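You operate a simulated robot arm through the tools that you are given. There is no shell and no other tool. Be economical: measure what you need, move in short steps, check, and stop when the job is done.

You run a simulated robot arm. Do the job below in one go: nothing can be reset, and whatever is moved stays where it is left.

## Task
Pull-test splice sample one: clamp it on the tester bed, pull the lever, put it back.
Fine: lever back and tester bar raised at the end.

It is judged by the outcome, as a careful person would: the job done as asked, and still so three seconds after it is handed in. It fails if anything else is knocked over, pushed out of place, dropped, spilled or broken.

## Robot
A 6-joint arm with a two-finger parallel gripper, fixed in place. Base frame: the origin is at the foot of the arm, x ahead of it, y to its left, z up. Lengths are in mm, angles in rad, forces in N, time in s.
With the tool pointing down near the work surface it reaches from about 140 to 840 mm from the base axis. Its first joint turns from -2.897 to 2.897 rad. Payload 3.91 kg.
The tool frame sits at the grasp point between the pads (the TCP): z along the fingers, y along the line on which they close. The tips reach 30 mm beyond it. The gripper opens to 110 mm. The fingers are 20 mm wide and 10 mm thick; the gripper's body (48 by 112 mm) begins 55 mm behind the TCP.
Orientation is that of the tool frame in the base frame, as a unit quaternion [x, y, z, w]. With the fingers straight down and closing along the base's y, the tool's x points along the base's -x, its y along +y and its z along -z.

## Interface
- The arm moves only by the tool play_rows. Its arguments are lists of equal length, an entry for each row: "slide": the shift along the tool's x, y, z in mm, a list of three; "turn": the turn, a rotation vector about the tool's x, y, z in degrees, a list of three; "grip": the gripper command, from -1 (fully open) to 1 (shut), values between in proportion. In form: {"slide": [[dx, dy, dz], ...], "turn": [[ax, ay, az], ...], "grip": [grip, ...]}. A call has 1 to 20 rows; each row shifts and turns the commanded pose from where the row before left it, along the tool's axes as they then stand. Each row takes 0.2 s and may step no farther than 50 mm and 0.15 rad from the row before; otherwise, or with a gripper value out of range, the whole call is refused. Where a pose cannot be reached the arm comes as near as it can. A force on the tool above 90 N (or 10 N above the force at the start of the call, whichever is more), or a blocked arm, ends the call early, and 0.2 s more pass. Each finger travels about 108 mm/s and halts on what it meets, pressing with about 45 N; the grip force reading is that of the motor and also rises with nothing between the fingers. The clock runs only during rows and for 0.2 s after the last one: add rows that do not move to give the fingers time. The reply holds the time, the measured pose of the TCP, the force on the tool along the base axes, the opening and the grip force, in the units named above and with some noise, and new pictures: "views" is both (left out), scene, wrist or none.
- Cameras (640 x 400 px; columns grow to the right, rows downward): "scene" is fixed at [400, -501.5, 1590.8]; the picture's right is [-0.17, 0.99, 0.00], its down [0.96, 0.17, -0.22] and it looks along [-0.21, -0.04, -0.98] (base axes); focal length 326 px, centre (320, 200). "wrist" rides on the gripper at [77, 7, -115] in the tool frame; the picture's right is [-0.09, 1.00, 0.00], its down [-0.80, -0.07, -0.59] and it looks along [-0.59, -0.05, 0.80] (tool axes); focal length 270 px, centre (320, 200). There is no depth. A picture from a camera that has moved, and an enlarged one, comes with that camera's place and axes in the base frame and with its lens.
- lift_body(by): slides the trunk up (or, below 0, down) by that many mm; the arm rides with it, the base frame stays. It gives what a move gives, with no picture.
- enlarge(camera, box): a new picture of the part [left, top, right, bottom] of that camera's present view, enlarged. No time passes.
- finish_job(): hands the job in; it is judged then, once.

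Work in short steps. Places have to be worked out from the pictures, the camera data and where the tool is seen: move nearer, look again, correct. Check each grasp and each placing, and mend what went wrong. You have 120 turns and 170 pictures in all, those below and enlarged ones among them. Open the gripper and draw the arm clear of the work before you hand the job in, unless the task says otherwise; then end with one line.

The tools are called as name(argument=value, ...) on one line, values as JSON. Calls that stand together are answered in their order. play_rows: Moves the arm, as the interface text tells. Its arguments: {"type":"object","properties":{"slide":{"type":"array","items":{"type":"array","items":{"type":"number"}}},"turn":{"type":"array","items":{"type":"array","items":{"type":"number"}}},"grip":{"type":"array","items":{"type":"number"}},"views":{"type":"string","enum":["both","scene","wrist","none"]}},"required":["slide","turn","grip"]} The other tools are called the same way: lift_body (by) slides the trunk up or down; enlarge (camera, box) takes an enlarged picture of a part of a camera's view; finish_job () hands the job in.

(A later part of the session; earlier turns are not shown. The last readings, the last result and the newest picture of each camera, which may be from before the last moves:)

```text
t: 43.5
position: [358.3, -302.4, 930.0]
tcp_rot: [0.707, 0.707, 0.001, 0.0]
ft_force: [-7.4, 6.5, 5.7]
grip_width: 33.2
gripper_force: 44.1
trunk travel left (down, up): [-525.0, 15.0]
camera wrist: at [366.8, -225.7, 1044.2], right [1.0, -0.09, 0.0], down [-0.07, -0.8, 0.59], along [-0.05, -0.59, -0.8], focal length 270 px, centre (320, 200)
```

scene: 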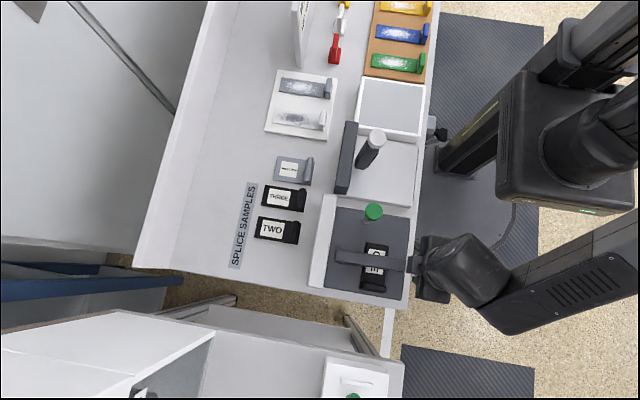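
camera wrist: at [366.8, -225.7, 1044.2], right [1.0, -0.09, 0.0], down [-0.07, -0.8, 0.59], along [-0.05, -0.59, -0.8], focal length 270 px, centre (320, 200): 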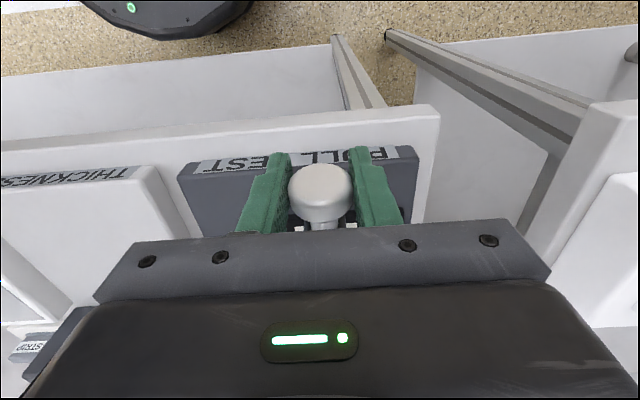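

Continuing downward in small steps until the bar presses on the sample.

play_rows(slide=[[1, 0, 6], [1, 0, 6], [0.5, 0, 6], [0, 0, 4], [0, 0, 0]], turn=[[0, 0, 0], [0, 0, 0], [0, 0, 0], [0, 0, 0], [0, 0, 0]], grip=[0.6, 0.6, 0.6, 0.6, 0.6], views="scene")

```text
t: 44.7
position: [359.9, -300.4, 907.2]
tcp_rot: [0.707, 0.707, 0.001, 0.001]
ft_force: [-7.7, 3.2, 6.6]
grip_width: 33.0
gripper_force: 45.2
trunk travel left (down, up): [-525.0, 15.0]
```

scene: 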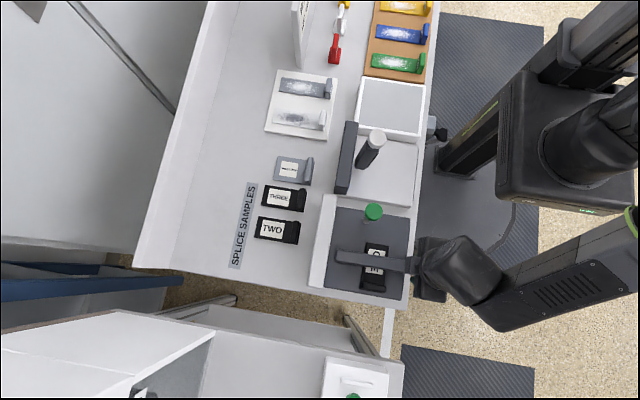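

play_rows(slide=[[0, 0, 3], [0, 0, 3], [0, 0, 3], [0, 0, 0]], turn=[[0, 0, 0], [0, 0, 0], [0, 0, 0], [0, 0, 0]], grip=[0.6, 0.6, 0.6, 0.6], views="wrist")

```text
t: 45.7
position: [360.7, -300.7, 900.1]
tcp_rot: [0.707, 0.707, 0.0, 0.002]
ft_force: [-6.1, 1.4, 33.8]
grip_width: 33.0
gripper_force: 45.1
trunk travel left (down, up): [-525.0, 15.0]
camera wrist: at [366.2, -222.8, 1014.6], right [1.0, -0.09, 0.0], down [-0.07, -0.8, 0.6], along [-0.05, -0.59, -0.8], focal length 270 px, centre (320, 200)
```

wrist: 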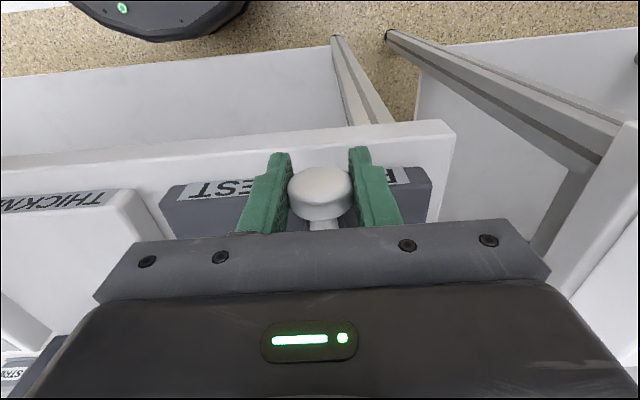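

Contact at 34 N with the bar about horizontal. I'll press 2 mm more, then release and lift off to see whether it stays down.

play_rows(slide=[[0, 0, 2], [0, 0, 0]], turn=[[0, 0, 0], [0, 0, 0]], grip=[0.6, 0.6], views="none")

play_rows(slide=[[0, 0, 0], [0, 0, 0], [0, 0, -20], [0, 0, -40], [0, 0, -45], [0, 0, -45], [0, 0, -45], [0, 0, 0]], turn=[[0, 0, 0], [0, 0, 0], [0, 0, 0], [0, 0, 0], [0, 0, 0], [0, 0, 0], [0, 0, 0], [0, 0, 0]], grip=[-0.3, -0.3, -0.3, -0.3, -0.3, -0.3, -0.3, -0.3])

```text
t: 46.3
position: [360.2, -300.6, 898.0]
tcp_rot: [0.707, 0.707, 0.001, 0.002]
ft_force: [-3.1, -3.4, 36.7]
grip_width: 32.7
gripper_force: 44.9
trunk travel left (down, up): [-525.0, 15.0]
```

```text
t: 48.1
position: [360.7, -301.9, 1090.5]
tcp_rot: [0.707, 0.707, -0.001, 0.0]
ft_force: [0.0, 0.4, -0.5]
grip_width: 71.5
gripper_force: 0.1
trunk travel left (down, up): [-525.0, 15.0]
camera wrist: at [367.9, -224.4, 1205.0], right [1.0, -0.09, 0.0], down [-0.07, -0.8, 0.59], along [-0.05, -0.59, -0.8], focal length 270 px, centre (320, 200)
```

scene: 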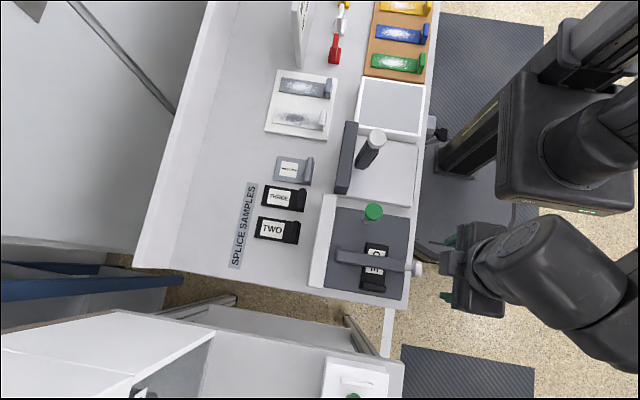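
wrist: 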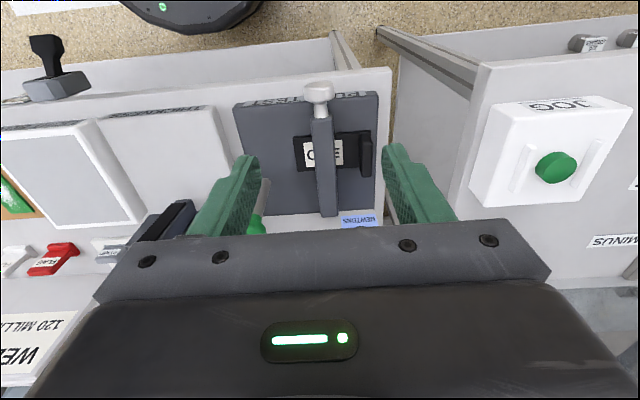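

The bar stays down across the sample. Next is the lever: I'll move above the green knob at about (276, -421).

play_rows(slide=[[-30, -21, 0], [-30, -21, 0], [-30, -21, 0], [-29, -21, 0], [0, 0, 0]], turn=[[0, 0, 0], [0, 0, 0], [0, 0, 0], [0, 0, 0], [0, 0, 0]], grip=[-0.3, -0.3, -0.3, -0.3, -0.3])

```text
t: 49.3
position: [278.1, -420.5, 1092.2]
tcp_rot: [0.708, 0.707, 0.001, 0.001]
ft_force: [0.3, 0.2, 0.1]
grip_width: 71.5
gripper_force: 0.1
trunk travel left (down, up): [-525.0, 15.0]
camera wrist: at [284.1, -344.0, 1207.2], right [1.0, -0.09, 0.0], down [-0.07, -0.8, 0.59], along [-0.05, -0.59, -0.8], focal length 270 px, centre (320, 200)
```

scene: 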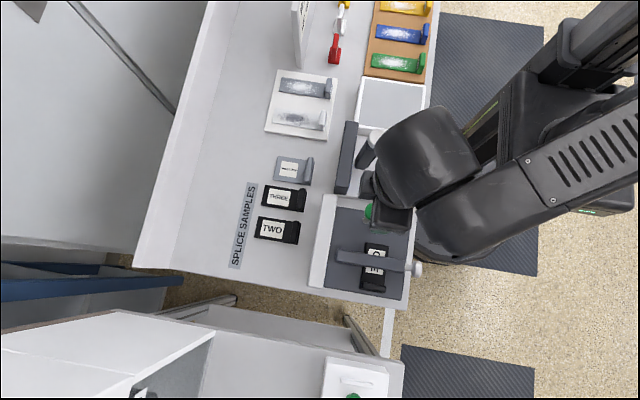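
wrist: 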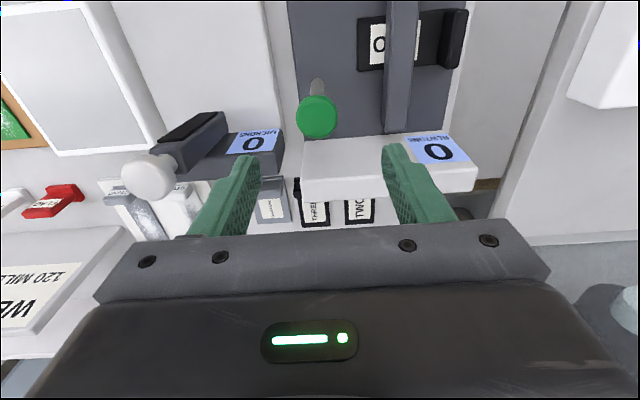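

The lever knob is at about (275, -420, 989), directly below. Descending and gripping it.

play_rows(slide=[[0, -3, 35], [0, 0, 35], [0, 0, 25], [0, 0, 0], [0, 0, 0], [0, 0, 0], [0, 0, 0]], turn=[[0, 0, 0], [0, 0, 0], [0, 0, 0], [0, 0, 0], [0, 0, 0], [0, 0, 0], [0, 0, 0]], grip=[-0.3, -0.3, -0.3, -0.3, 0.6, 0.6, 0.6])

```text
t: 50.9
position: [275.7, -421.5, 997.9]
tcp_rot: [0.707, 0.707, 0.001, 0.0]
ft_force: [11.1, 1.1, -0.2]
grip_width: 32.6
gripper_force: 45.4
trunk travel left (down, up): [-525.0, 15.0]
camera wrist: at [281.6, -343.8, 1112.4], right [1.0, -0.09, 0.0], down [-0.07, -0.8, 0.59], along [-0.05, -0.59, -0.8], focal length 270 px, centre (320, 200)
```

scene: 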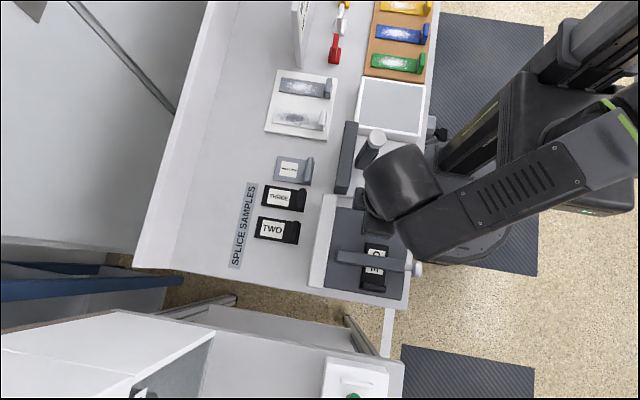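
wrist: 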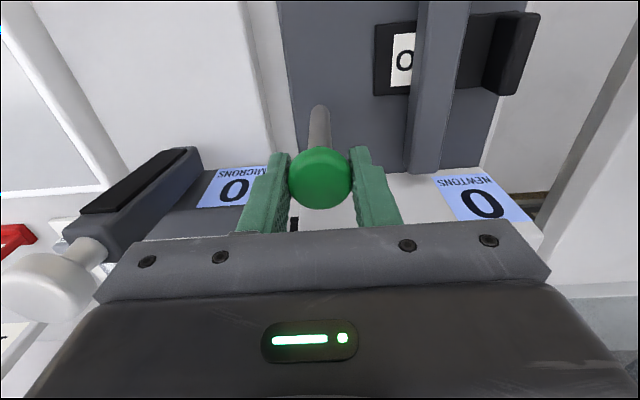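

Gripped, with the display still showing 0. I'll pull gently toward +y (the front) and watch the force.

play_rows(slide=[[6, 0, 0], [6, 0, 0.6], [0, 0, 0]], turn=[[0, 0, 0], [0, 0, 0], [0, 0, 0]], grip=[0.6, 0.6, 0.6], views="wrist")

```text
t: 51.7
position: [274.8, -409.1, 998.6]
tcp_rot: [0.707, 0.707, 0.0, 0.001]
ft_force: [16.6, -13.1, 4.8]
grip_width: 32.8
gripper_force: 44.9
trunk travel left (down, up): [-525.0, 15.0]
camera wrist: at [281.7, -332.2, 1111.7], right [1.0, -0.09, 0.0], down [-0.07, -0.8, 0.6], along [-0.05, -0.59, -0.8], focal length 270 px, centre (320, 200)
```

wrist: 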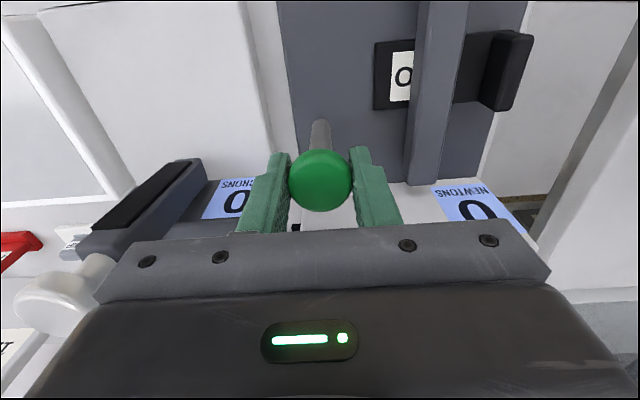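

The lever moves toward +y with mild resistance. Continuing along the arc.

play_rows(slide=[[6, 1, 0.8], [6, 0.5, 1.2], [6, 0, 1.5], [6, 0, 1.9], [5.7, 0, 2], [0, 0, 0]], turn=[[0, 0, 0], [0, 0, 0], [0, 0, 0], [0, 0, 0], [0, 0, 0], [0, 0, 0]], grip=[0.6, 0.6, 0.6, 0.6, 0.6, 0.6], views="wrist")

```text
t: 53.1
position: [275.4, -378.2, 987.9]
tcp_rot: [0.707, 0.707, 0.0, -0.001]
ft_force: [1.0, -9.8, 6.8]
grip_width: 33.0
gripper_force: 44.7
trunk travel left (down, up): [-525.0, 15.0]
camera wrist: at [281.8, -301.3, 1102.8], right [1.0, -0.09, 0.0], down [-0.07, -0.8, 0.59], along [-0.05, -0.59, -0.8], focal length 270 px, centre (320, 200)
```

wrist: 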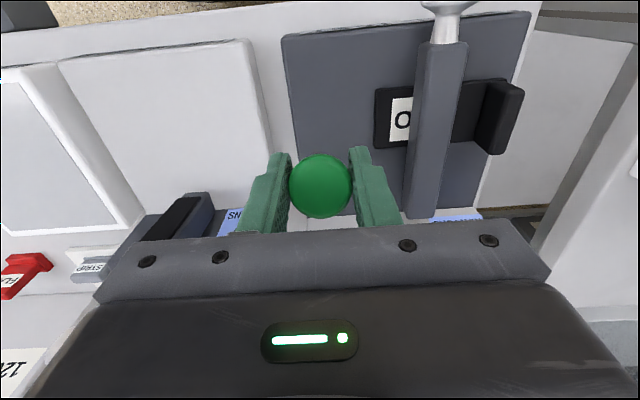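

Still moving freely; on to ~40°.

play_rows(slide=[[7.2, 0, 3.3], [7.1, 0, 3.8], [5.7, 0, 3.6], [5.5, 0, 3.9], [5.3, 0, 4.1], [0, 0, 0]], turn=[[0, 0, 0], [0, 0, 0], [0, 0, 0], [0, 0, 0], [0, 0, 0], [0, 0, 0]], grip=[0.6, 0.6, 0.6, 0.6, 0.6, 0.6])

```text
t: 54.5
position: [275.1, -347.8, 968.5]
tcp_rot: [0.707, 0.707, 0.0, 0.0]
ft_force: [-6.8, -10.3, 7.1]
grip_width: 32.8
gripper_force: 45.3
trunk travel left (down, up): [-525.0, 15.0]
camera wrist: at [281.7, -271.2, 1084.1], right [1.0, -0.09, 0.0], down [-0.07, -0.8, 0.59], along [-0.05, -0.59, -0.8], focal length 270 px, centre (320, 200)
```

scene: 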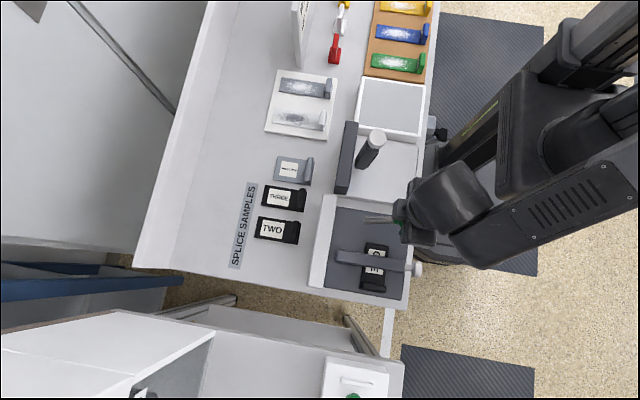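
wrist: 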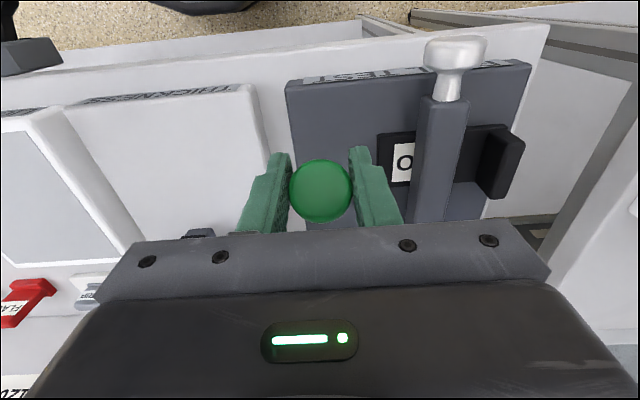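

No stop yet. Continuing to ~60°, watching for the end stop.

play_rows(slide=[[7.4, 0, 6.9], [6.9, 0, 7.4], [6.1, 0, 8.1], [5.5, 0, 8.5], [0, 0, 0]], turn=[[0, 0, 0], [0, 0, 0], [0, 0, 0], [0, 0, 0], [0, 0, 0]], grip=[0.6, 0.6, 0.6, 0.6, 0.6])

```text
t: 55.7
position: [275.3, -321.1, 939.3]
tcp_rot: [0.706, 0.708, 0.001, -0.002]
ft_force: [-7.4, 5.5, 0.2]
grip_width: 29.4
gripper_force: 44.9
trunk travel left (down, up): [-525.0, 15.0]
camera wrist: at [282.0, -244.7, 1054.6], right [1.0, -0.09, 0.0], down [-0.07, -0.8, 0.59], along [-0.05, -0.59, -0.81], focal length 270 px, centre (320, 200)
```

scene: 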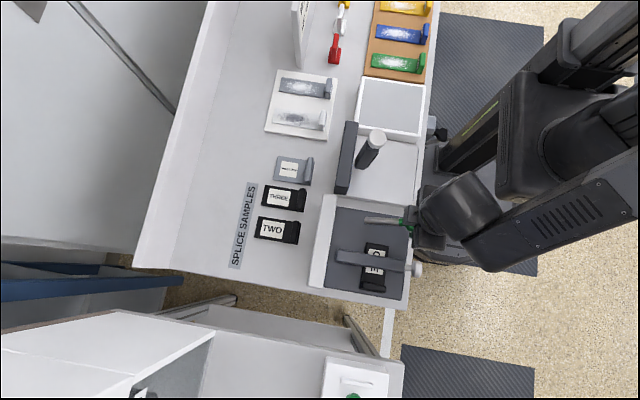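
wrist: 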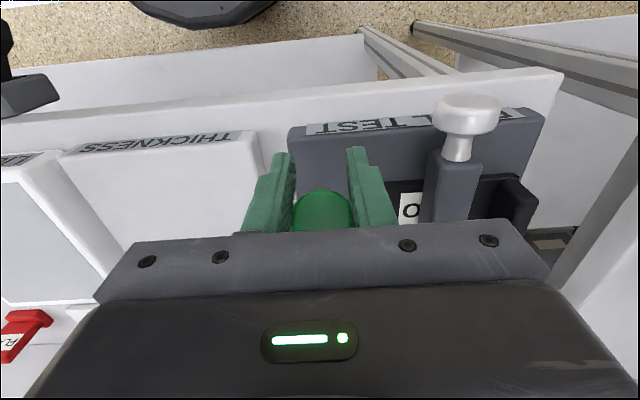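

The knob has slipped back in the grip (29 mm) and the y-force reversed, so the lever has reached its stop at about 50°. I'll release, rise and look at the lever and the display.

play_rows(slide=[[0, 0, 0], [0, 0, 0], [0, 0, -30], [0, 0, -45], [-40, 0, -30], [-40, 0, 0], [0, 0, 0]], turn=[[0, 0, 0], [0, 0, 0], [0, 0, 0], [0, 0, 0], [0, 0, 0], [0, 0, 0], [0, 0, 0]], grip=[-0.4, -0.4, -0.4, -0.4, -0.4, -0.4, -0.4])

```text
t: 57.3
position: [273.4, -400.6, 1045.1]
tcp_rot: [0.707, 0.707, 0.0, 0.0]
ft_force: [-0.6, 0.0, -0.2]
grip_width: 77.2
gripper_force: 0.2
trunk travel left (down, up): [-525.0, 15.0]
camera wrist: at [279.2, -323.1, 1159.2], right [1.0, -0.09, 0.0], down [-0.07, -0.8, 0.59], along [-0.05, -0.59, -0.8], focal length 270 px, centre (320, 200)
```

scene: 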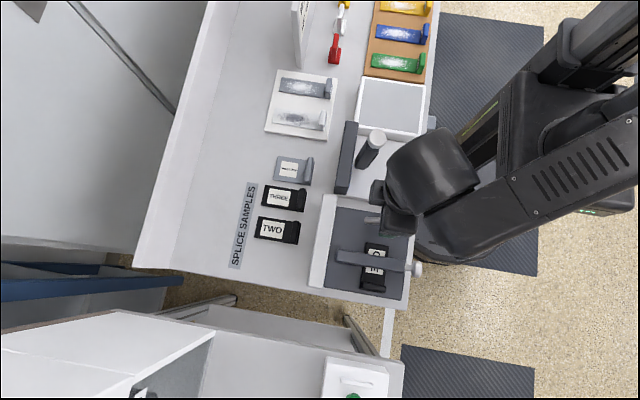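
wrist: 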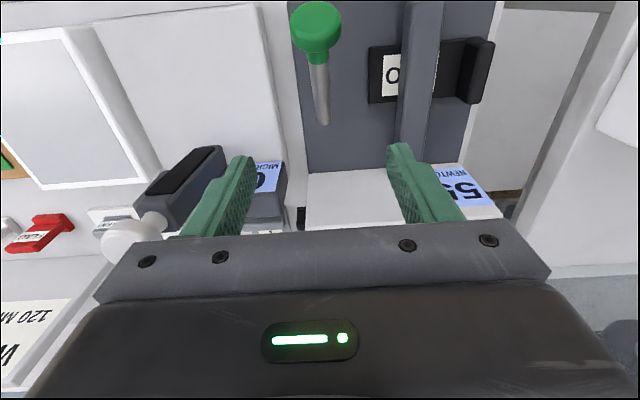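

The display now reads 5x newtons, so the pull registered. The lever stays at about 45° with its knob near (276, -338, 955). I'll regrip it to return it.

play_rows(slide=[[31, 2, 0], [31, 0, 0], [0, 0, 30], [0, 0, 30], [0, 0, 20], [0, 0, 0]], turn=[[0, 0, 0], [0, 0, 0], [0, 0, 0], [0, 0, 0], [0, 0, 0], [0, 0, 0]], grip=[-0.4, -0.4, -0.4, -0.4, -0.4, -0.4], views="wrist")

```text
t: 58.7
position: [278.1, -341.0, 963.2]
tcp_rot: [0.707, 0.707, 0.001, 0.0]
ft_force: [-0.3, -0.2, 0.1]
grip_width: 77.0
gripper_force: 0.1
trunk travel left (down, up): [-525.0, 15.0]
camera wrist: at [284.2, -263.9, 1079.1], right [1.0, -0.09, 0.0], down [-0.07, -0.8, 0.59], along [-0.05, -0.59, -0.8], focal length 270 px, centre (320, 200)
```

wrist: 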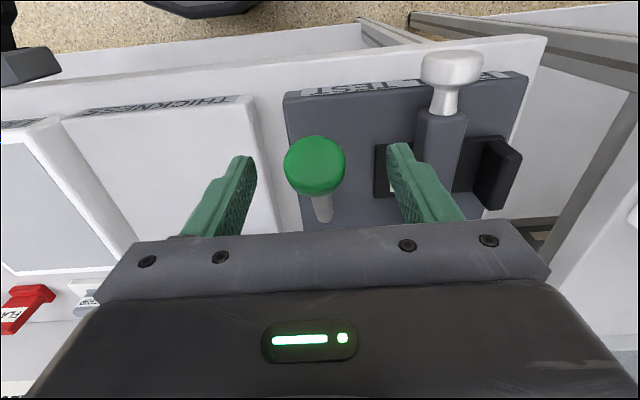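

The knob is slightly ahead, at y≈-333, so I'll nudge +8 mm and close.

play_rows(slide=[[8, -2, 0], [0, 0, 0], [0, 0, 0], [0, 0, 0], [0, 0, 0]], turn=[[0, 0, 0], [0, 0, 0], [0, 0, 0], [0, 0, 0], [0, 0, 0]], grip=[-0.4, 0.6, 0.6, 0.6, 0.6], views="wrist")

```text
t: 59.9
position: [275.2, -332.4, 964.4]
tcp_rot: [0.707, 0.707, 0.0, -0.002]
ft_force: [-5.1, -0.2, -3.9]
grip_width: 32.8
gripper_force: 45.4
trunk travel left (down, up): [-525.0, 15.0]
camera wrist: at [281.8, -256.1, 1079.2], right [1.0, -0.09, 0.0], down [-0.07, -0.8, 0.59], along [-0.05, -0.59, -0.8], focal length 270 px, centre (320, 200)
```

wrist: 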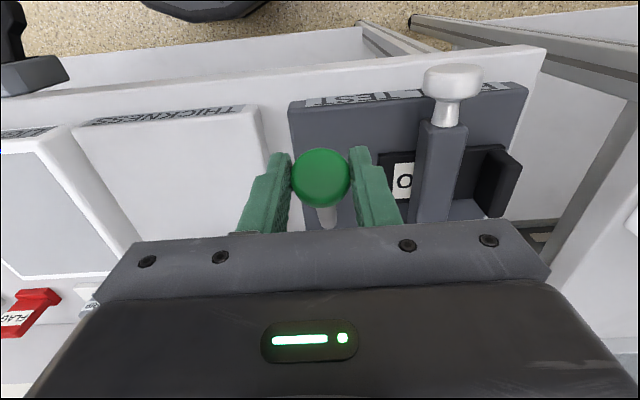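

Gripped. I'll push the lever back along the reverse arc (R≈133) to upright.

play_rows(slide=[[-10.8, 0, -8.8], [-11.7, 0, -7.6], [-12.4, 0, -6.3], [-13, 0, -5], [0, 0, 0]], turn=[[0, 0, 0], [0, 0, 0], [0, 0, 0], [0, 0, 0], [0, 0, 0]], grip=[0.6, 0.6, 0.6, 0.6, 0.6], views="wrist")

play_rows(slide=[[-13.4, 0, -3.6], [-13.8, 0, -2.2], [-13.9, 0, -0.7], [-2, 0, 0], [0, 0, 0]], turn=[[0, 0, 0], [0, 0, 0], [0, 0, 0], [0, 0, 0], [0, 0, 0]], grip=[0.6, 0.6, 0.6, 0.6, 0.6], views="wrist")

```text
t: 61.1
position: [274.2, -375.8, 992.8]
tcp_rot: [0.707, 0.707, 0.0, 0.0]
ft_force: [-3.6, 17.2, 4.0]
grip_width: 32.8
gripper_force: 44.4
trunk travel left (down, up): [-525.0, 15.0]
camera wrist: at [281.6, -298.7, 1107.4], right [1.0, -0.09, 0.0], down [-0.07, -0.8, 0.6], along [-0.05, -0.59, -0.8], focal length 270 px, centre (320, 200)
```

wrist: 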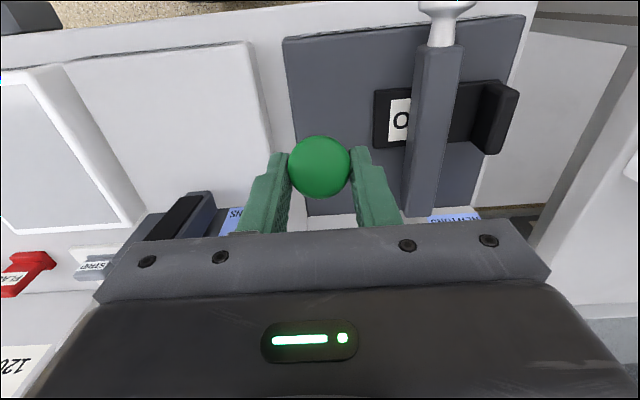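

```text
t: 62.3
position: [274.9, -421.1, 997.5]
tcp_rot: [0.708, 0.707, -0.001, 0.001]
ft_force: [-1.5, 12.8, 12.3]
grip_width: 32.8
gripper_force: 44.9
trunk travel left (down, up): [-525.0, 15.0]
camera wrist: at [281.6, -343.8, 1113.0], right [1.0, -0.09, 0.0], down [-0.07, -0.8, 0.6], along [-0.05, -0.59, -0.8], focal length 270 px, centre (320, 200)
```

wrist: 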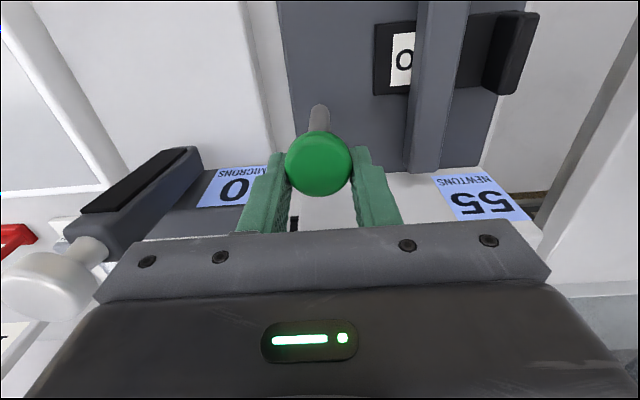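

It reads 55 N. The knob lagged ~9 mm in the grip, so I'll push a further 10 mm to seat the lever at its start position.

play_rows(slide=[[-5, 0, 0], [-5, 0, 0], [-2, 0, 0], [0, 0, 0]], turn=[[0, 0, 0], [0, 0, 0], [0, 0, 0], [0, 0, 0]], grip=[0.6, 0.6, 0.6, 0.6], views="wrist")

```text
t: 63.3
position: [274.6, -431.7, 997.2]
tcp_rot: [0.708, 0.707, 0.0, 0.0]
ft_force: [-0.4, 25.6, -2.7]
grip_width: 32.8
gripper_force: 45.6
trunk travel left (down, up): [-525.0, 15.0]
camera wrist: at [281.8, -354.5, 1112.5], right [1.0, -0.09, 0.0], down [-0.07, -0.8, 0.59], along [-0.05, -0.59, -0.8], focal length 270 px, centre (320, 200)
```

wrist: 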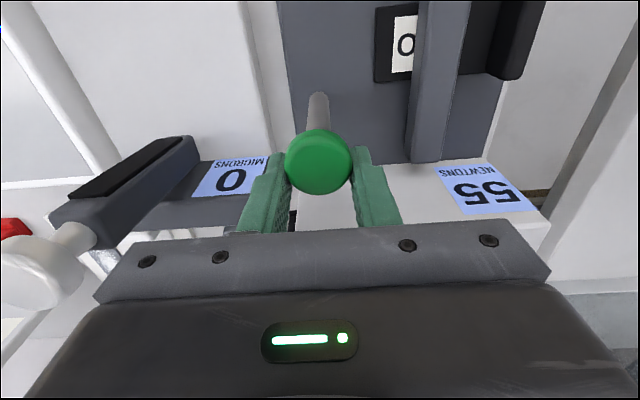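

The knob is back at y≈-421 against a 26 N stop. I'll release and rise to verify, then go to the bar knob.

play_rows(slide=[[3, 0, 0], [0, 0, 0], [0, 0, 0], [0, 0, -35], [0, 0, -45], [0, 0, -15], [0, 0, 0]], turn=[[0, 0, 0], [0, 0, 0], [0, 0, 0], [0, 0, 0], [0, 0, 0], [0, 0, 0], [0, 0, 0]], grip=[0.6, -0.3, -0.3, -0.3, -0.3, -0.3, -0.3])

```text
t: 64.9
position: [274.5, -430.9, 1094.8]
tcp_rot: [0.707, 0.707, 0.0, -0.001]
ft_force: [0.0, -0.3, -0.1]
grip_width: 71.5
gripper_force: 0.0
trunk travel left (down, up): [-525.0, 15.0]
camera wrist: at [281.6, -354.4, 1208.8], right [1.0, -0.09, 0.0], down [-0.07, -0.8, 0.59], along [-0.05, -0.59, -0.8], focal length 270 px, centre (320, 200)
```

scene: 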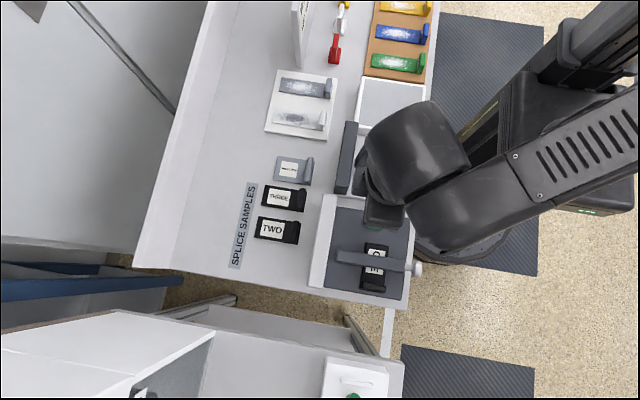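
wrist: 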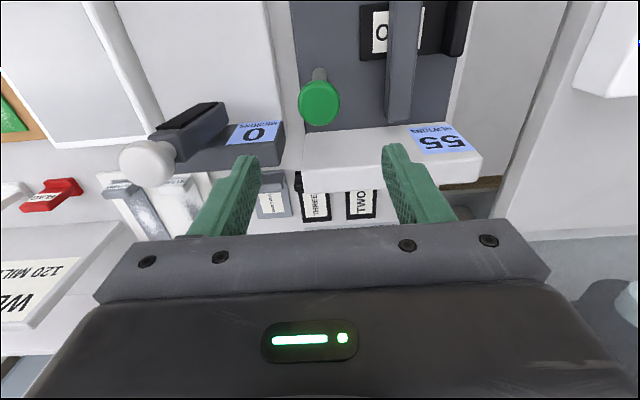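

The lever is back at y≈-421, its starting position. Next I'll move over the bar knob at about (360, -301).

play_rows(slide=[[33, 21, 0], [33, 22, 0], [33, 22, 0], [31, 21, 0], [0, 0, 40], [0, 0, 40], [0, 0, 40], [0, 0, 40], [0, 0, 0]], turn=[[0, 0, 0], [0, 0, 0], [0, 0, 0], [0, 0, 0], [0, 0, 0], [0, 0, 0], [0, 0, 0], [0, 0, 0], [0, 0, 0]], grip=[-0.3, -0.3, -0.3, -0.3, -0.3, -0.3, -0.3, -0.3, -0.3], views="wrist")

```text
t: 66.9
position: [359.1, -302.9, 930.6]
tcp_rot: [0.707, 0.708, 0.0, 0.0]
ft_force: [-0.1, 0.4, 0.1]
grip_width: 71.4
gripper_force: 0.1
trunk travel left (down, up): [-525.0, 15.0]
camera wrist: at [366.7, -225.1, 1045.2], right [1.0, -0.09, 0.0], down [-0.07, -0.8, 0.59], along [-0.05, -0.59, -0.8], focal length 270 px, centre (320, 200)
```

wrist: 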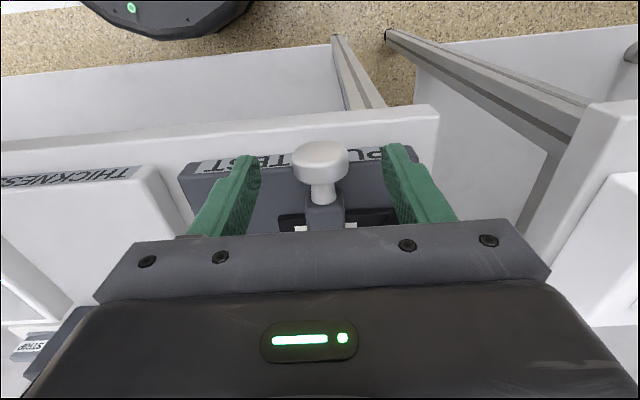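

Knob straight ahead below. I'll descend to the earlier grip height and close.

play_rows(slide=[[1, 1, 16], [0, 0, 16], [0, 0, 0], [0, 0, 0], [0, 0, 0], [0, 0, 0]], turn=[[0, 0, 0], [0, 0, 0], [0, 0, 0], [0, 0, 0], [0, 0, 0], [0, 0, 0]], grip=[-0.3, -0.3, -0.3, 0.6, 0.6, 0.6], views="wrist")

```text
t: 68.3
position: [359.4, -303.2, 900.1]
tcp_rot: [0.707, 0.707, 0.0, -0.002]
ft_force: [-8.6, 0.7, -3.4]
grip_width: 32.9
gripper_force: 44.7
trunk travel left (down, up): [-525.0, 15.0]
camera wrist: at [366.9, -225.2, 1014.9], right [1.0, -0.09, 0.0], down [-0.07, -0.8, 0.59], along [-0.05, -0.59, -0.8], focal length 270 px, centre (320, 200)
```

wrist: 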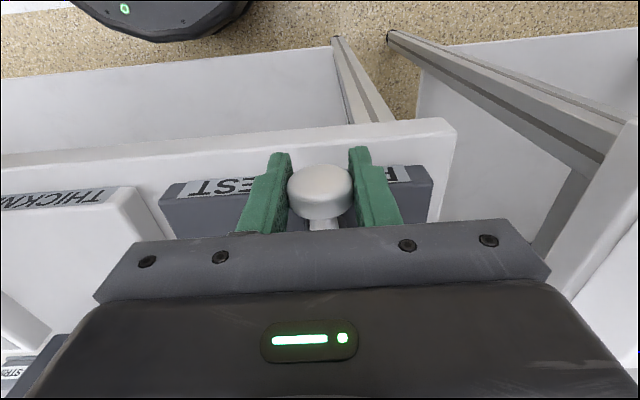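

Gripped. Raising the bar along the reverse arc, first half.

play_rows(slide=[[-1.5, 0, -22], [-4.6, 0, -21.6], [-7.6, 0, -20.7], [-10.3, 0, -19.4], [-13, 0, -17.9], [0, 0, 0]], turn=[[0, 0, 0], [0, 0, 0], [0, 0, 0], [0, 0, 0], [0, 0, 0], [0, 0, 0]], grip=[0.6, 0.6, 0.6, 0.6, 0.6, 0.6])

```text
t: 69.7
position: [359.7, -335.3, 1004.3]
tcp_rot: [0.707, 0.707, 0.0, 0.0]
ft_force: [-9.6, 1.3, -0.3]
grip_width: 33.1
gripper_force: 45.5
trunk travel left (down, up): [-525.0, 15.0]
camera wrist: at [366.6, -258.8, 1119.4], right [1.0, -0.09, 0.0], down [-0.07, -0.8, 0.59], along [-0.05, -0.59, -0.8], focal length 270 px, centre (320, 200)
```

scene: 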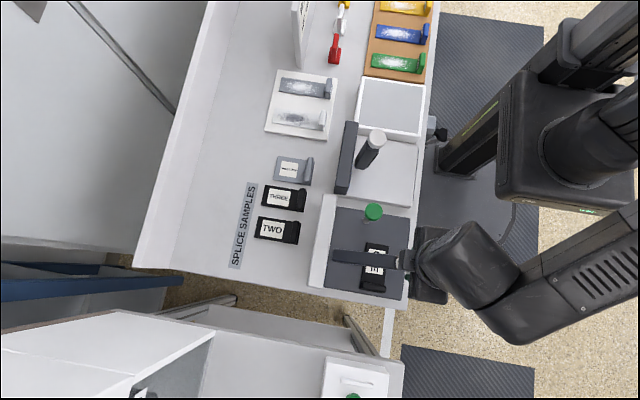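
wrist: 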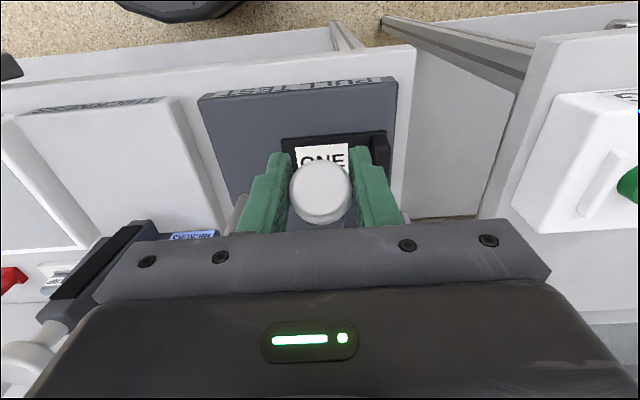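

The bar rises and the sample stays put. Now the second half.

play_rows(slide=[[-15.3, 0, -15.8], [-17.3, 0, -13.6], [-19.1, 0, -11], [-20.5, 0, -8.3], [-21.4, 0, -5.3], [-15, 0, -2], [-13, 0, -0.4], [0, 0, 0]], turn=[[0, 0, 0], [0, 0, 0], [0, 0, 0], [0, 0, 0], [0, 0, 0], [0, 0, 0], [0, 0, 0], [0, 0, 0]], grip=[0.6, 0.6, 0.6, 0.6, 0.6, 0.6, 0.6, 0.6], views="wrist")

```text
t: 71.5
position: [359.5, -458.1, 1060.9]
tcp_rot: [0.707, 0.707, -0.001, 0.0]
ft_force: [-6.2, 8.3, 0.6]
grip_width: 33.3
gripper_force: 44.5
trunk travel left (down, up): [-525.0, 15.0]
camera wrist: at [366.7, -381.4, 1175.2], right [1.0, -0.09, 0.0], down [-0.07, -0.8, 0.6], along [-0.05, -0.59, -0.8], focal length 270 px, centre (320, 200)
```

wrist: 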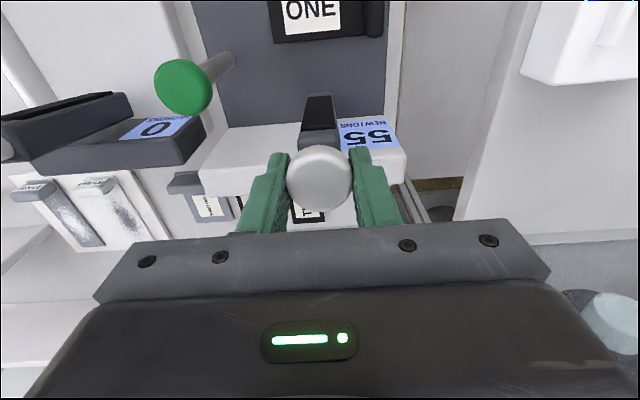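

The bar is essentially back at the start position. I'll push 3 mm more to its stop, release and rise.

play_rows(slide=[[-3, 0, 0], [0, 0, 0], [2, 0, 0], [0, 0, 0], [0, 0, 0], [0, 0, -45], [0, 0, -45], [0, 0, 0]], turn=[[0, 0, 0], [0, 0, 0], [0, 0, 0], [0, 0, 0], [0, 0, 0], [0, 0, 0], [0, 0, 0], [0, 0, 0]], grip=[0.6, 0.6, 0.6, -0.4, -0.4, -0.4, -0.4, -0.4])

```text
t: 73.3
position: [359.1, -459.2, 1150.9]
tcp_rot: [0.707, 0.707, -0.001, 0.0]
ft_force: [0.4, 0.3, -0.1]
grip_width: 76.9
gripper_force: 0.0
trunk travel left (down, up): [-525.0, 15.0]
camera wrist: at [366.1, -382.5, 1266.4], right [1.0, -0.09, 0.0], down [-0.07, -0.8, 0.59], along [-0.05, -0.59, -0.8], focal length 270 px, centre (320, 200)
```

scene: 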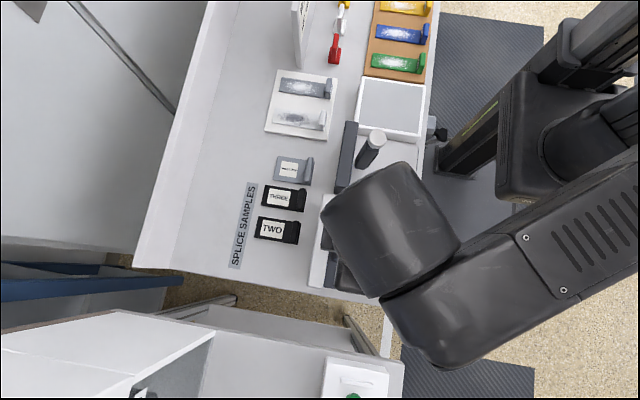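
wrist: 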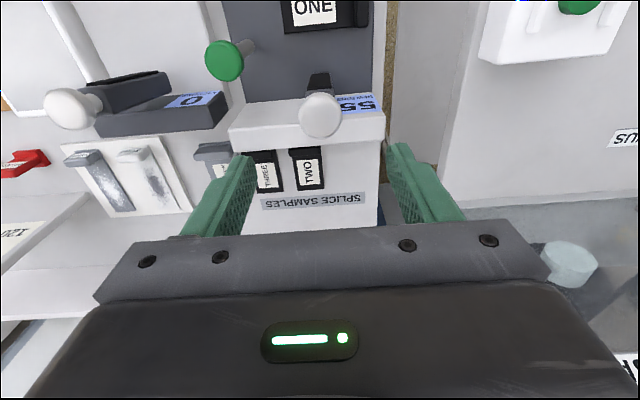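

The bar is raised and stays up. I'll go back over the sample's tab at about (412, -387) with yaw 0.

play_rows(slide=[[36, 27, 0], [35, 26, 0], [0, 0, 0], [0, 0, 0], [0, 0, 0], [0, 0, 0], [0, 0, 0], [0, 0, 0], [0, 0, 0], [0, 0, 0], [0, 0, 0], [0, 0, 0], [0, 0, 0], [0, 0, 45], [0, 0, 45], [0, 0, 45], [0, 0, 35], [0, 0, 0]], turn=[[0, 0, 0], [0, 0, 0], [0, 0, -8.2], [0, 0, -8.2], [0, 0, -8.2], [0, 0, -8.2], [0, 0, -8.2], [0, 0, -8.2], [0, 0, -8.2], [0, 0, -8.2], [0, 0, -8.2], [0, 0, -8.2], [0, 0, -8.0], [0, 0, 0], [0, 0, 0], [0, 0, 0], [0, 0, 0], [0, 0, 0]], grip=[-0.2, -0.2, -0.2, -0.2, -0.2, -0.2, -0.2, -0.2, -0.2, -0.2, -0.2, -0.2, -0.2, -0.2, -0.2, -0.2, -0.2, -0.2])

```text
t: 77.1
position: [415.3, -387.1, 979.8]
tcp_rot: [0.0, 1.0, 0.0, 0.0]
ft_force: [0.3, -0.6, 0.7]
grip_width: 65.9
gripper_force: 0.1
trunk travel left (down, up): [-525.0, 15.0]
camera wrist: at [337.9, -381.1, 1094.9], right [0.09, 1.0, 0.0], down [0.8, -0.07, 0.59], along [0.59, -0.05, -0.8], focal length 270 px, centre (320, 200)
```

scene: 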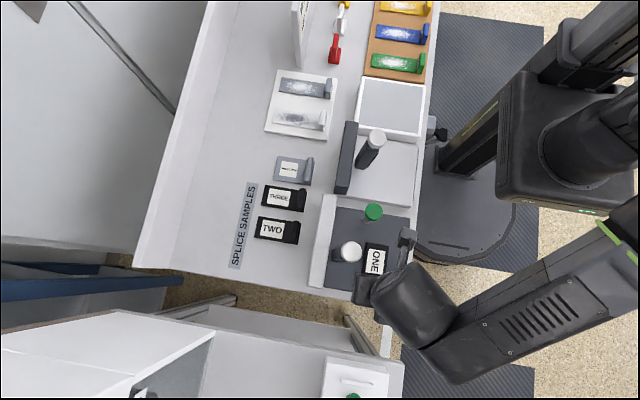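
wrist: 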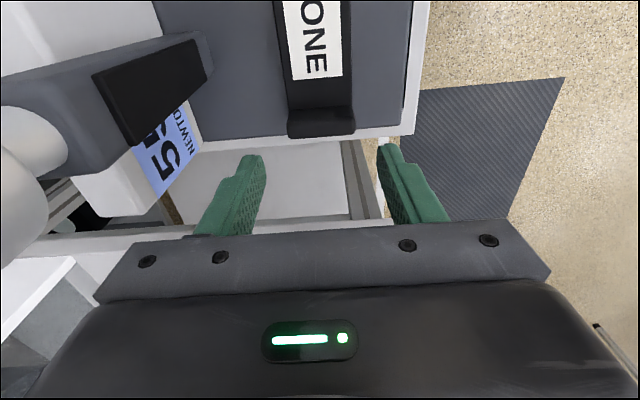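

The sample is undisturbed, with its tab at about (413, -387). Descending to grip the tab ends.

play_rows(slide=[[1.5, 0, 30], [0, 0, 25], [0, 0, 16], [0, 0, 0], [0, 0, 0], [0, 0, 0], [0, 0, 0]], turn=[[0, 0, 0], [0, 0, 0], [0, 0, 0], [0, 0, 0], [0, 0, 0], [0, 0, 0], [0, 0, 0]], grip=[-0.2, -0.2, -0.2, -0.2, 0.3, 0.3, 0.3], views="wrist")

```text
t: 78.7
position: [415.1, -390.9, 907.5]
tcp_rot: [0.0, 1.0, 0.0, 0.0]
ft_force: [-0.5, -1.2, 0.6]
grip_width: 49.4
gripper_force: 44.9
trunk travel left (down, up): [-525.0, 15.0]
camera wrist: at [338.5, -383.2, 1022.3], right [0.09, 1.0, 0.0], down [0.8, -0.07, 0.59], along [0.59, -0.05, -0.8], focal length 270 px, centre (320, 200)
```

wrist: 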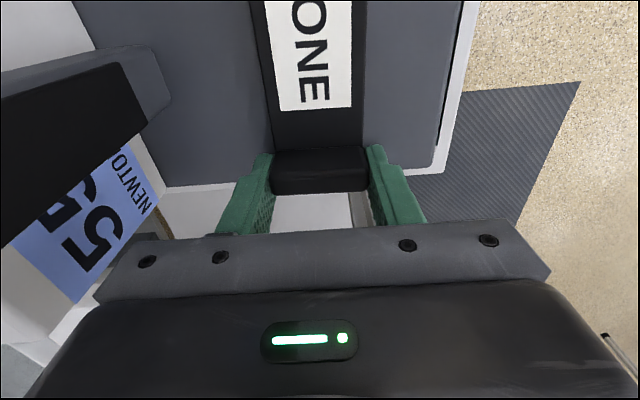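

Gripped at 49.4 mm, in nearly the same relation as the first pick. Lifting straight up to about 1135.

play_rows(slide=[[0, 0, -20], [0, 0, -40], [0, 0, -45], [0, 0, -45], [0, 0, -45], [0, 0, -35], [0, 0, 0]], turn=[[0, 0, 0], [0, 0, 0], [0, 0, 0], [0, 0, 0], [0, 0, 0], [0, 0, 0], [0, 0, 0]], grip=[0.3, 0.3, 0.3, 0.3, 0.3, 0.3, 0.3], views="wrist")

```text
t: 80.3
position: [413.0, -386.2, 1141.2]
tcp_rot: [0.0, 1.0, 0.0, 0.0]
ft_force: [-0.5, -0.6, -0.8]
grip_width: 49.4
gripper_force: 44.8
trunk travel left (down, up): [-525.0, 15.0]
camera wrist: at [336.0, -380.0, 1255.3], right [0.09, 1.0, 0.0], down [0.8, -0.07, 0.59], along [0.59, -0.05, -0.8], focal length 270 px, centre (320, 200)
```

wrist: 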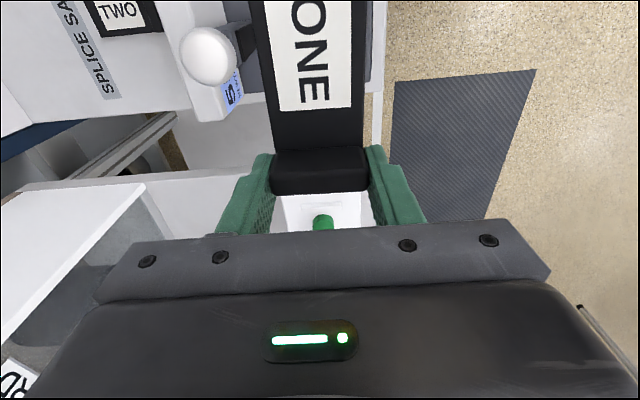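

Held well. I'll rotate back to yaw -90° and move over the sample's original spot, TCP (399.7, -568).

play_rows(slide=[[0, 0, 0], [0, 0, 0], [0, 0, 0], [0, 0, 0], [0, 0, 0], [0, 0, 0], [0, 0, 0], [0, 0, 0], [0, 0, 0], [0, 0, 0], [0, 0, 0], [45, 3, 0], [45, 3, 0], [46, 4, 0], [46, 3, 0], [0, 0, 0]], turn=[[0, 0, -8.2], [0, 0, -8.2], [0, 0, -8.2], [0, 0, -8.2], [0, 0, -8.2], [0, 0, -8.2], [0, 0, -8.2], [0, 0, -8.2], [0, 0, -8.2], [0, 0, -8.2], [0, 0, -8.0], [0, 0, 0], [0, 0, 0], [0, 0, 0], [0, 0, 0], [0, 0, 0]], grip=[0.3, 0.3, 0.3, 0.3, 0.3, 0.3, 0.3, 0.3, 0.3, 0.3, 0.3, 0.3, 0.3, 0.3, 0.3, 0.3], views="none")

play_rows(slide=[[0, 0, 45], [0, 0, 45], [0, 0, 45], [0, 0, 45], [0, 0, 0]], turn=[[0, 0, 0], [0, 0, 0], [0, 0, 0], [0, 0, 0], [0, 0, 0]], grip=[0.3, 0.3, 0.3, 0.3, 0.3])

```text
t: 83.7
position: [400.8, -570.0, 1139.5]
tcp_rot: [-0.706, 0.708, 0.0, 0.001]
ft_force: [0.1, -0.5, -0.5]
grip_width: 49.5
gripper_force: 45.2
trunk travel left (down, up): [-525.0, 15.0]
```

```text
t: 84.9
position: [403.8, -571.8, 959.2]
tcp_rot: [-0.707, 0.707, 0.001, 0.0]
ft_force: [1.1, 0.1, -0.5]
grip_width: 49.4
gripper_force: 44.8
trunk travel left (down, up): [-525.0, 15.0]
camera wrist: at [396.2, -647.8, 1074.1], right [-1.0, 0.09, 0.0], down [0.07, 0.8, 0.59], along [0.05, 0.59, -0.8], focal length 270 px, centre (320, 200)
```

scene: 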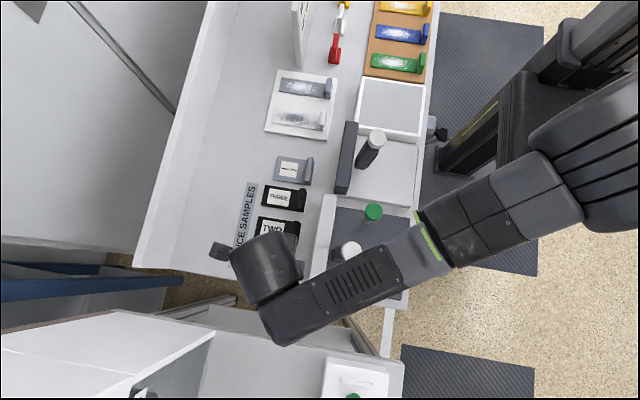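
wrist: 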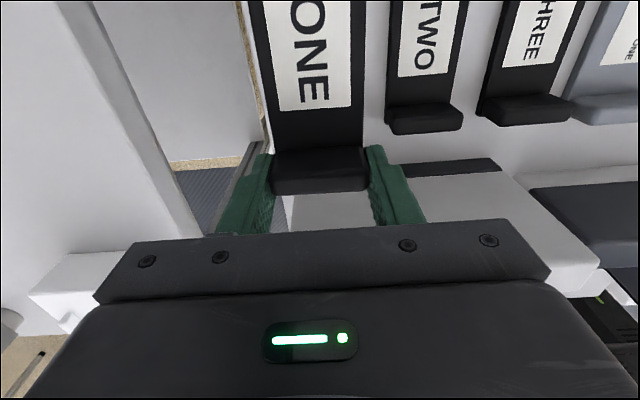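

Readings show an offset of a few mm with some noise. I'll descend to just above the table and take repeated readings before correcting.

play_rows(slide=[[-2, 2, 25], [0, 0, 20], [0, 0, 0]], turn=[[0, 0, 0], [0, 0, 0], [0, 0, 0]], grip=[0.3, 0.3, 0.3], views="none")

play_rows(slide=[[0, 0, 0], [0, 0, 0]], turn=[[0, 0, 0], [0, 0, 0]], grip=[0.3, 0.3], views="wrist")

```text
t: 85.7
position: [398.8, -568.9, 915.7]
tcp_rot: [0.707, -0.707, 0.0, 0.0]
ft_force: [-0.2, 0.0, -0.3]
grip_width: 49.6
gripper_force: 44.9
trunk travel left (down, up): [-525.0, 15.0]
```

```text
t: 86.3
position: [399.1, -569.6, 914.8]
tcp_rot: [-0.706, 0.708, 0.001, 0.0]
ft_force: [-0.2, -0.9, -1.0]
grip_width: 49.5
gripper_force: 45.1
trunk travel left (down, up): [-525.0, 15.0]
camera wrist: at [392.2, -646.4, 1030.2], right [-1.0, 0.09, 0.0], down [0.07, 0.8, 0.59], along [0.05, 0.59, -0.8], focal length 270 px, centre (320, 200)
```

wrist: 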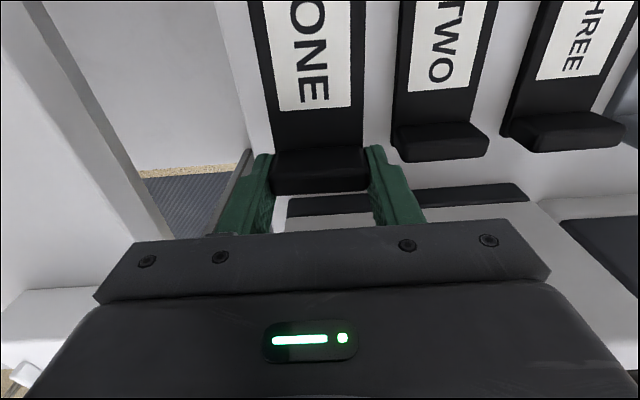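

Position is (399, -569), matching the pick. Lowering gently to the table.

play_rows(slide=[[-0.5, -0.5, 15], [0, 0, 8], [0, 0, 2], [0, 0, 2], [0, 0, 0]], turn=[[0, 0, 0], [0, 0, 0], [0, 0, 0], [0, 0, 0], [0, 0, 0]], grip=[0.3, 0.3, 0.3, 0.3, 0.3], views="none")

play_rows(slide=[[0, 0, 1.5], [0, 0, 0]], turn=[[0, 0, 0], [0, 0, 0]], grip=[0.3, 0.3], views="wrist")

```text
t: 87.5
position: [400.1, -569.7, 885.9]
tcp_rot: [0.707, -0.707, 0.0, 0.0]
ft_force: [-0.2, 0.0, -1.4]
grip_width: 49.5
gripper_force: 45.2
trunk travel left (down, up): [-525.0, 15.0]
```

```text
t: 88.1
position: [398.6, -569.6, 884.4]
tcp_rot: [-0.707, 0.708, 0.0, 0.0]
ft_force: [0.0, 1.0, -0.2]
grip_width: 49.4
gripper_force: 45.7
trunk travel left (down, up): [-525.0, 15.0]
camera wrist: at [392.6, -646.5, 999.5], right [-1.0, 0.09, 0.0], down [0.07, 0.8, 0.59], along [0.05, 0.59, -0.8], focal length 270 px, centre (320, 200)
```

wrist: 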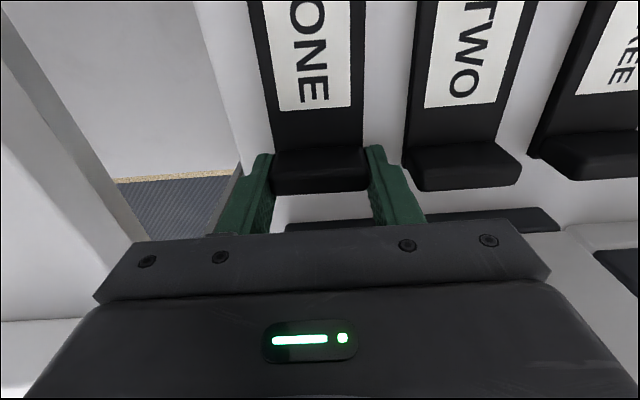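

No contact yet; stepping down a bit more.

play_rows(slide=[[0, 0, 1.2], [0, 0, 1.2], [0, 0, 0]], turn=[[0, 0, 0], [0, 0, 0], [0, 0, 0]], grip=[0.3, 0.3, 0.3], views="none")

```text
t: 88.9
position: [400.2, -569.0, 883.3]
tcp_rot: [-0.707, 0.707, 0.0, 0.001]
ft_force: [-0.9, 0.0, 1.8]
grip_width: 49.2
gripper_force: 44.6
trunk travel left (down, up): [-525.0, 15.0]
```

play_rows(slide=[[0, 0, 1], [0, 0, 1], [0, 0, 0]], turn=[[0, 0, 0], [0, 0, 0], [0, 0, 0]], grip=[0.3, 0.3, 0.3], views="none")

```text
t: 89.7
position: [399.5, -567.6, 882.3]
tcp_rot: [0.707, -0.707, 0.003, 0.001]
ft_force: [0.4, -2.3, 22.2]
grip_width: 49.3
gripper_force: 44.9
trunk travel left (down, up): [-525.0, 15.0]
```

Contact (22 N), so the sample is down. I'll release and rise.

play_rows(slide=[[0, 0, 0], [0, 0, 0], [0, 0, 0], [0, 0, -20], [0, 0, -40], [0, 0, -45], [0, 0, -45], [0, 0, -45], [0, 0, -45], [0, 0, 0]], turn=[[0, 0, 0], [0, 0, 0], [0, 0, 0], [0, 0, 0], [0, 0, 0], [0, 0, 0], [0, 0, 0], [0, 0, 0], [0, 0, 0], [0, 0, 0]], grip=[-0.12, -0.12, -0.12, -0.12, -0.12, -0.12, -0.12, -0.12, -0.12, -0.12])

```text
t: 91.9
position: [401.9, -567.7, 1117.6]
tcp_rot: [0.708, -0.707, 0.0, 0.0]
ft_force: [-0.4, 0.4, 0.0]
grip_width: 61.7
gripper_force: 0.1
trunk travel left (down, up): [-525.0, 15.0]
camera wrist: at [394.6, -644.6, 1232.5], right [-1.0, 0.09, 0.0], down [0.07, 0.8, 0.59], along [0.05, 0.59, -0.8], focal length 270 px, centre (320, 200)
```

scene: 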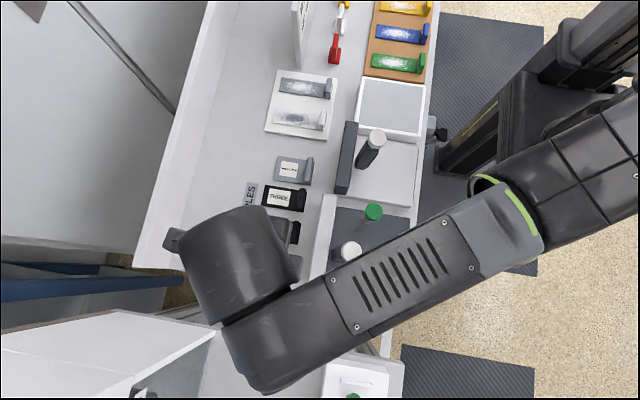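
wrist: 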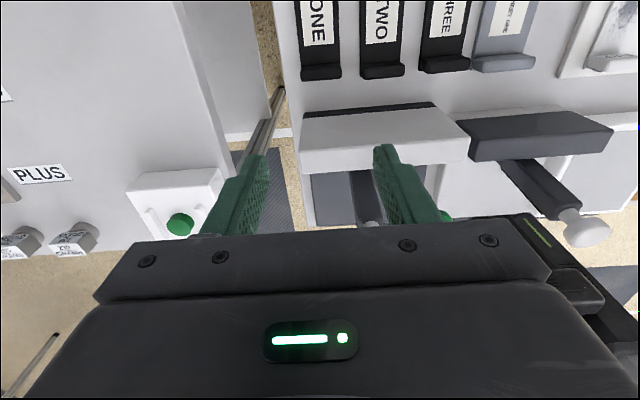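

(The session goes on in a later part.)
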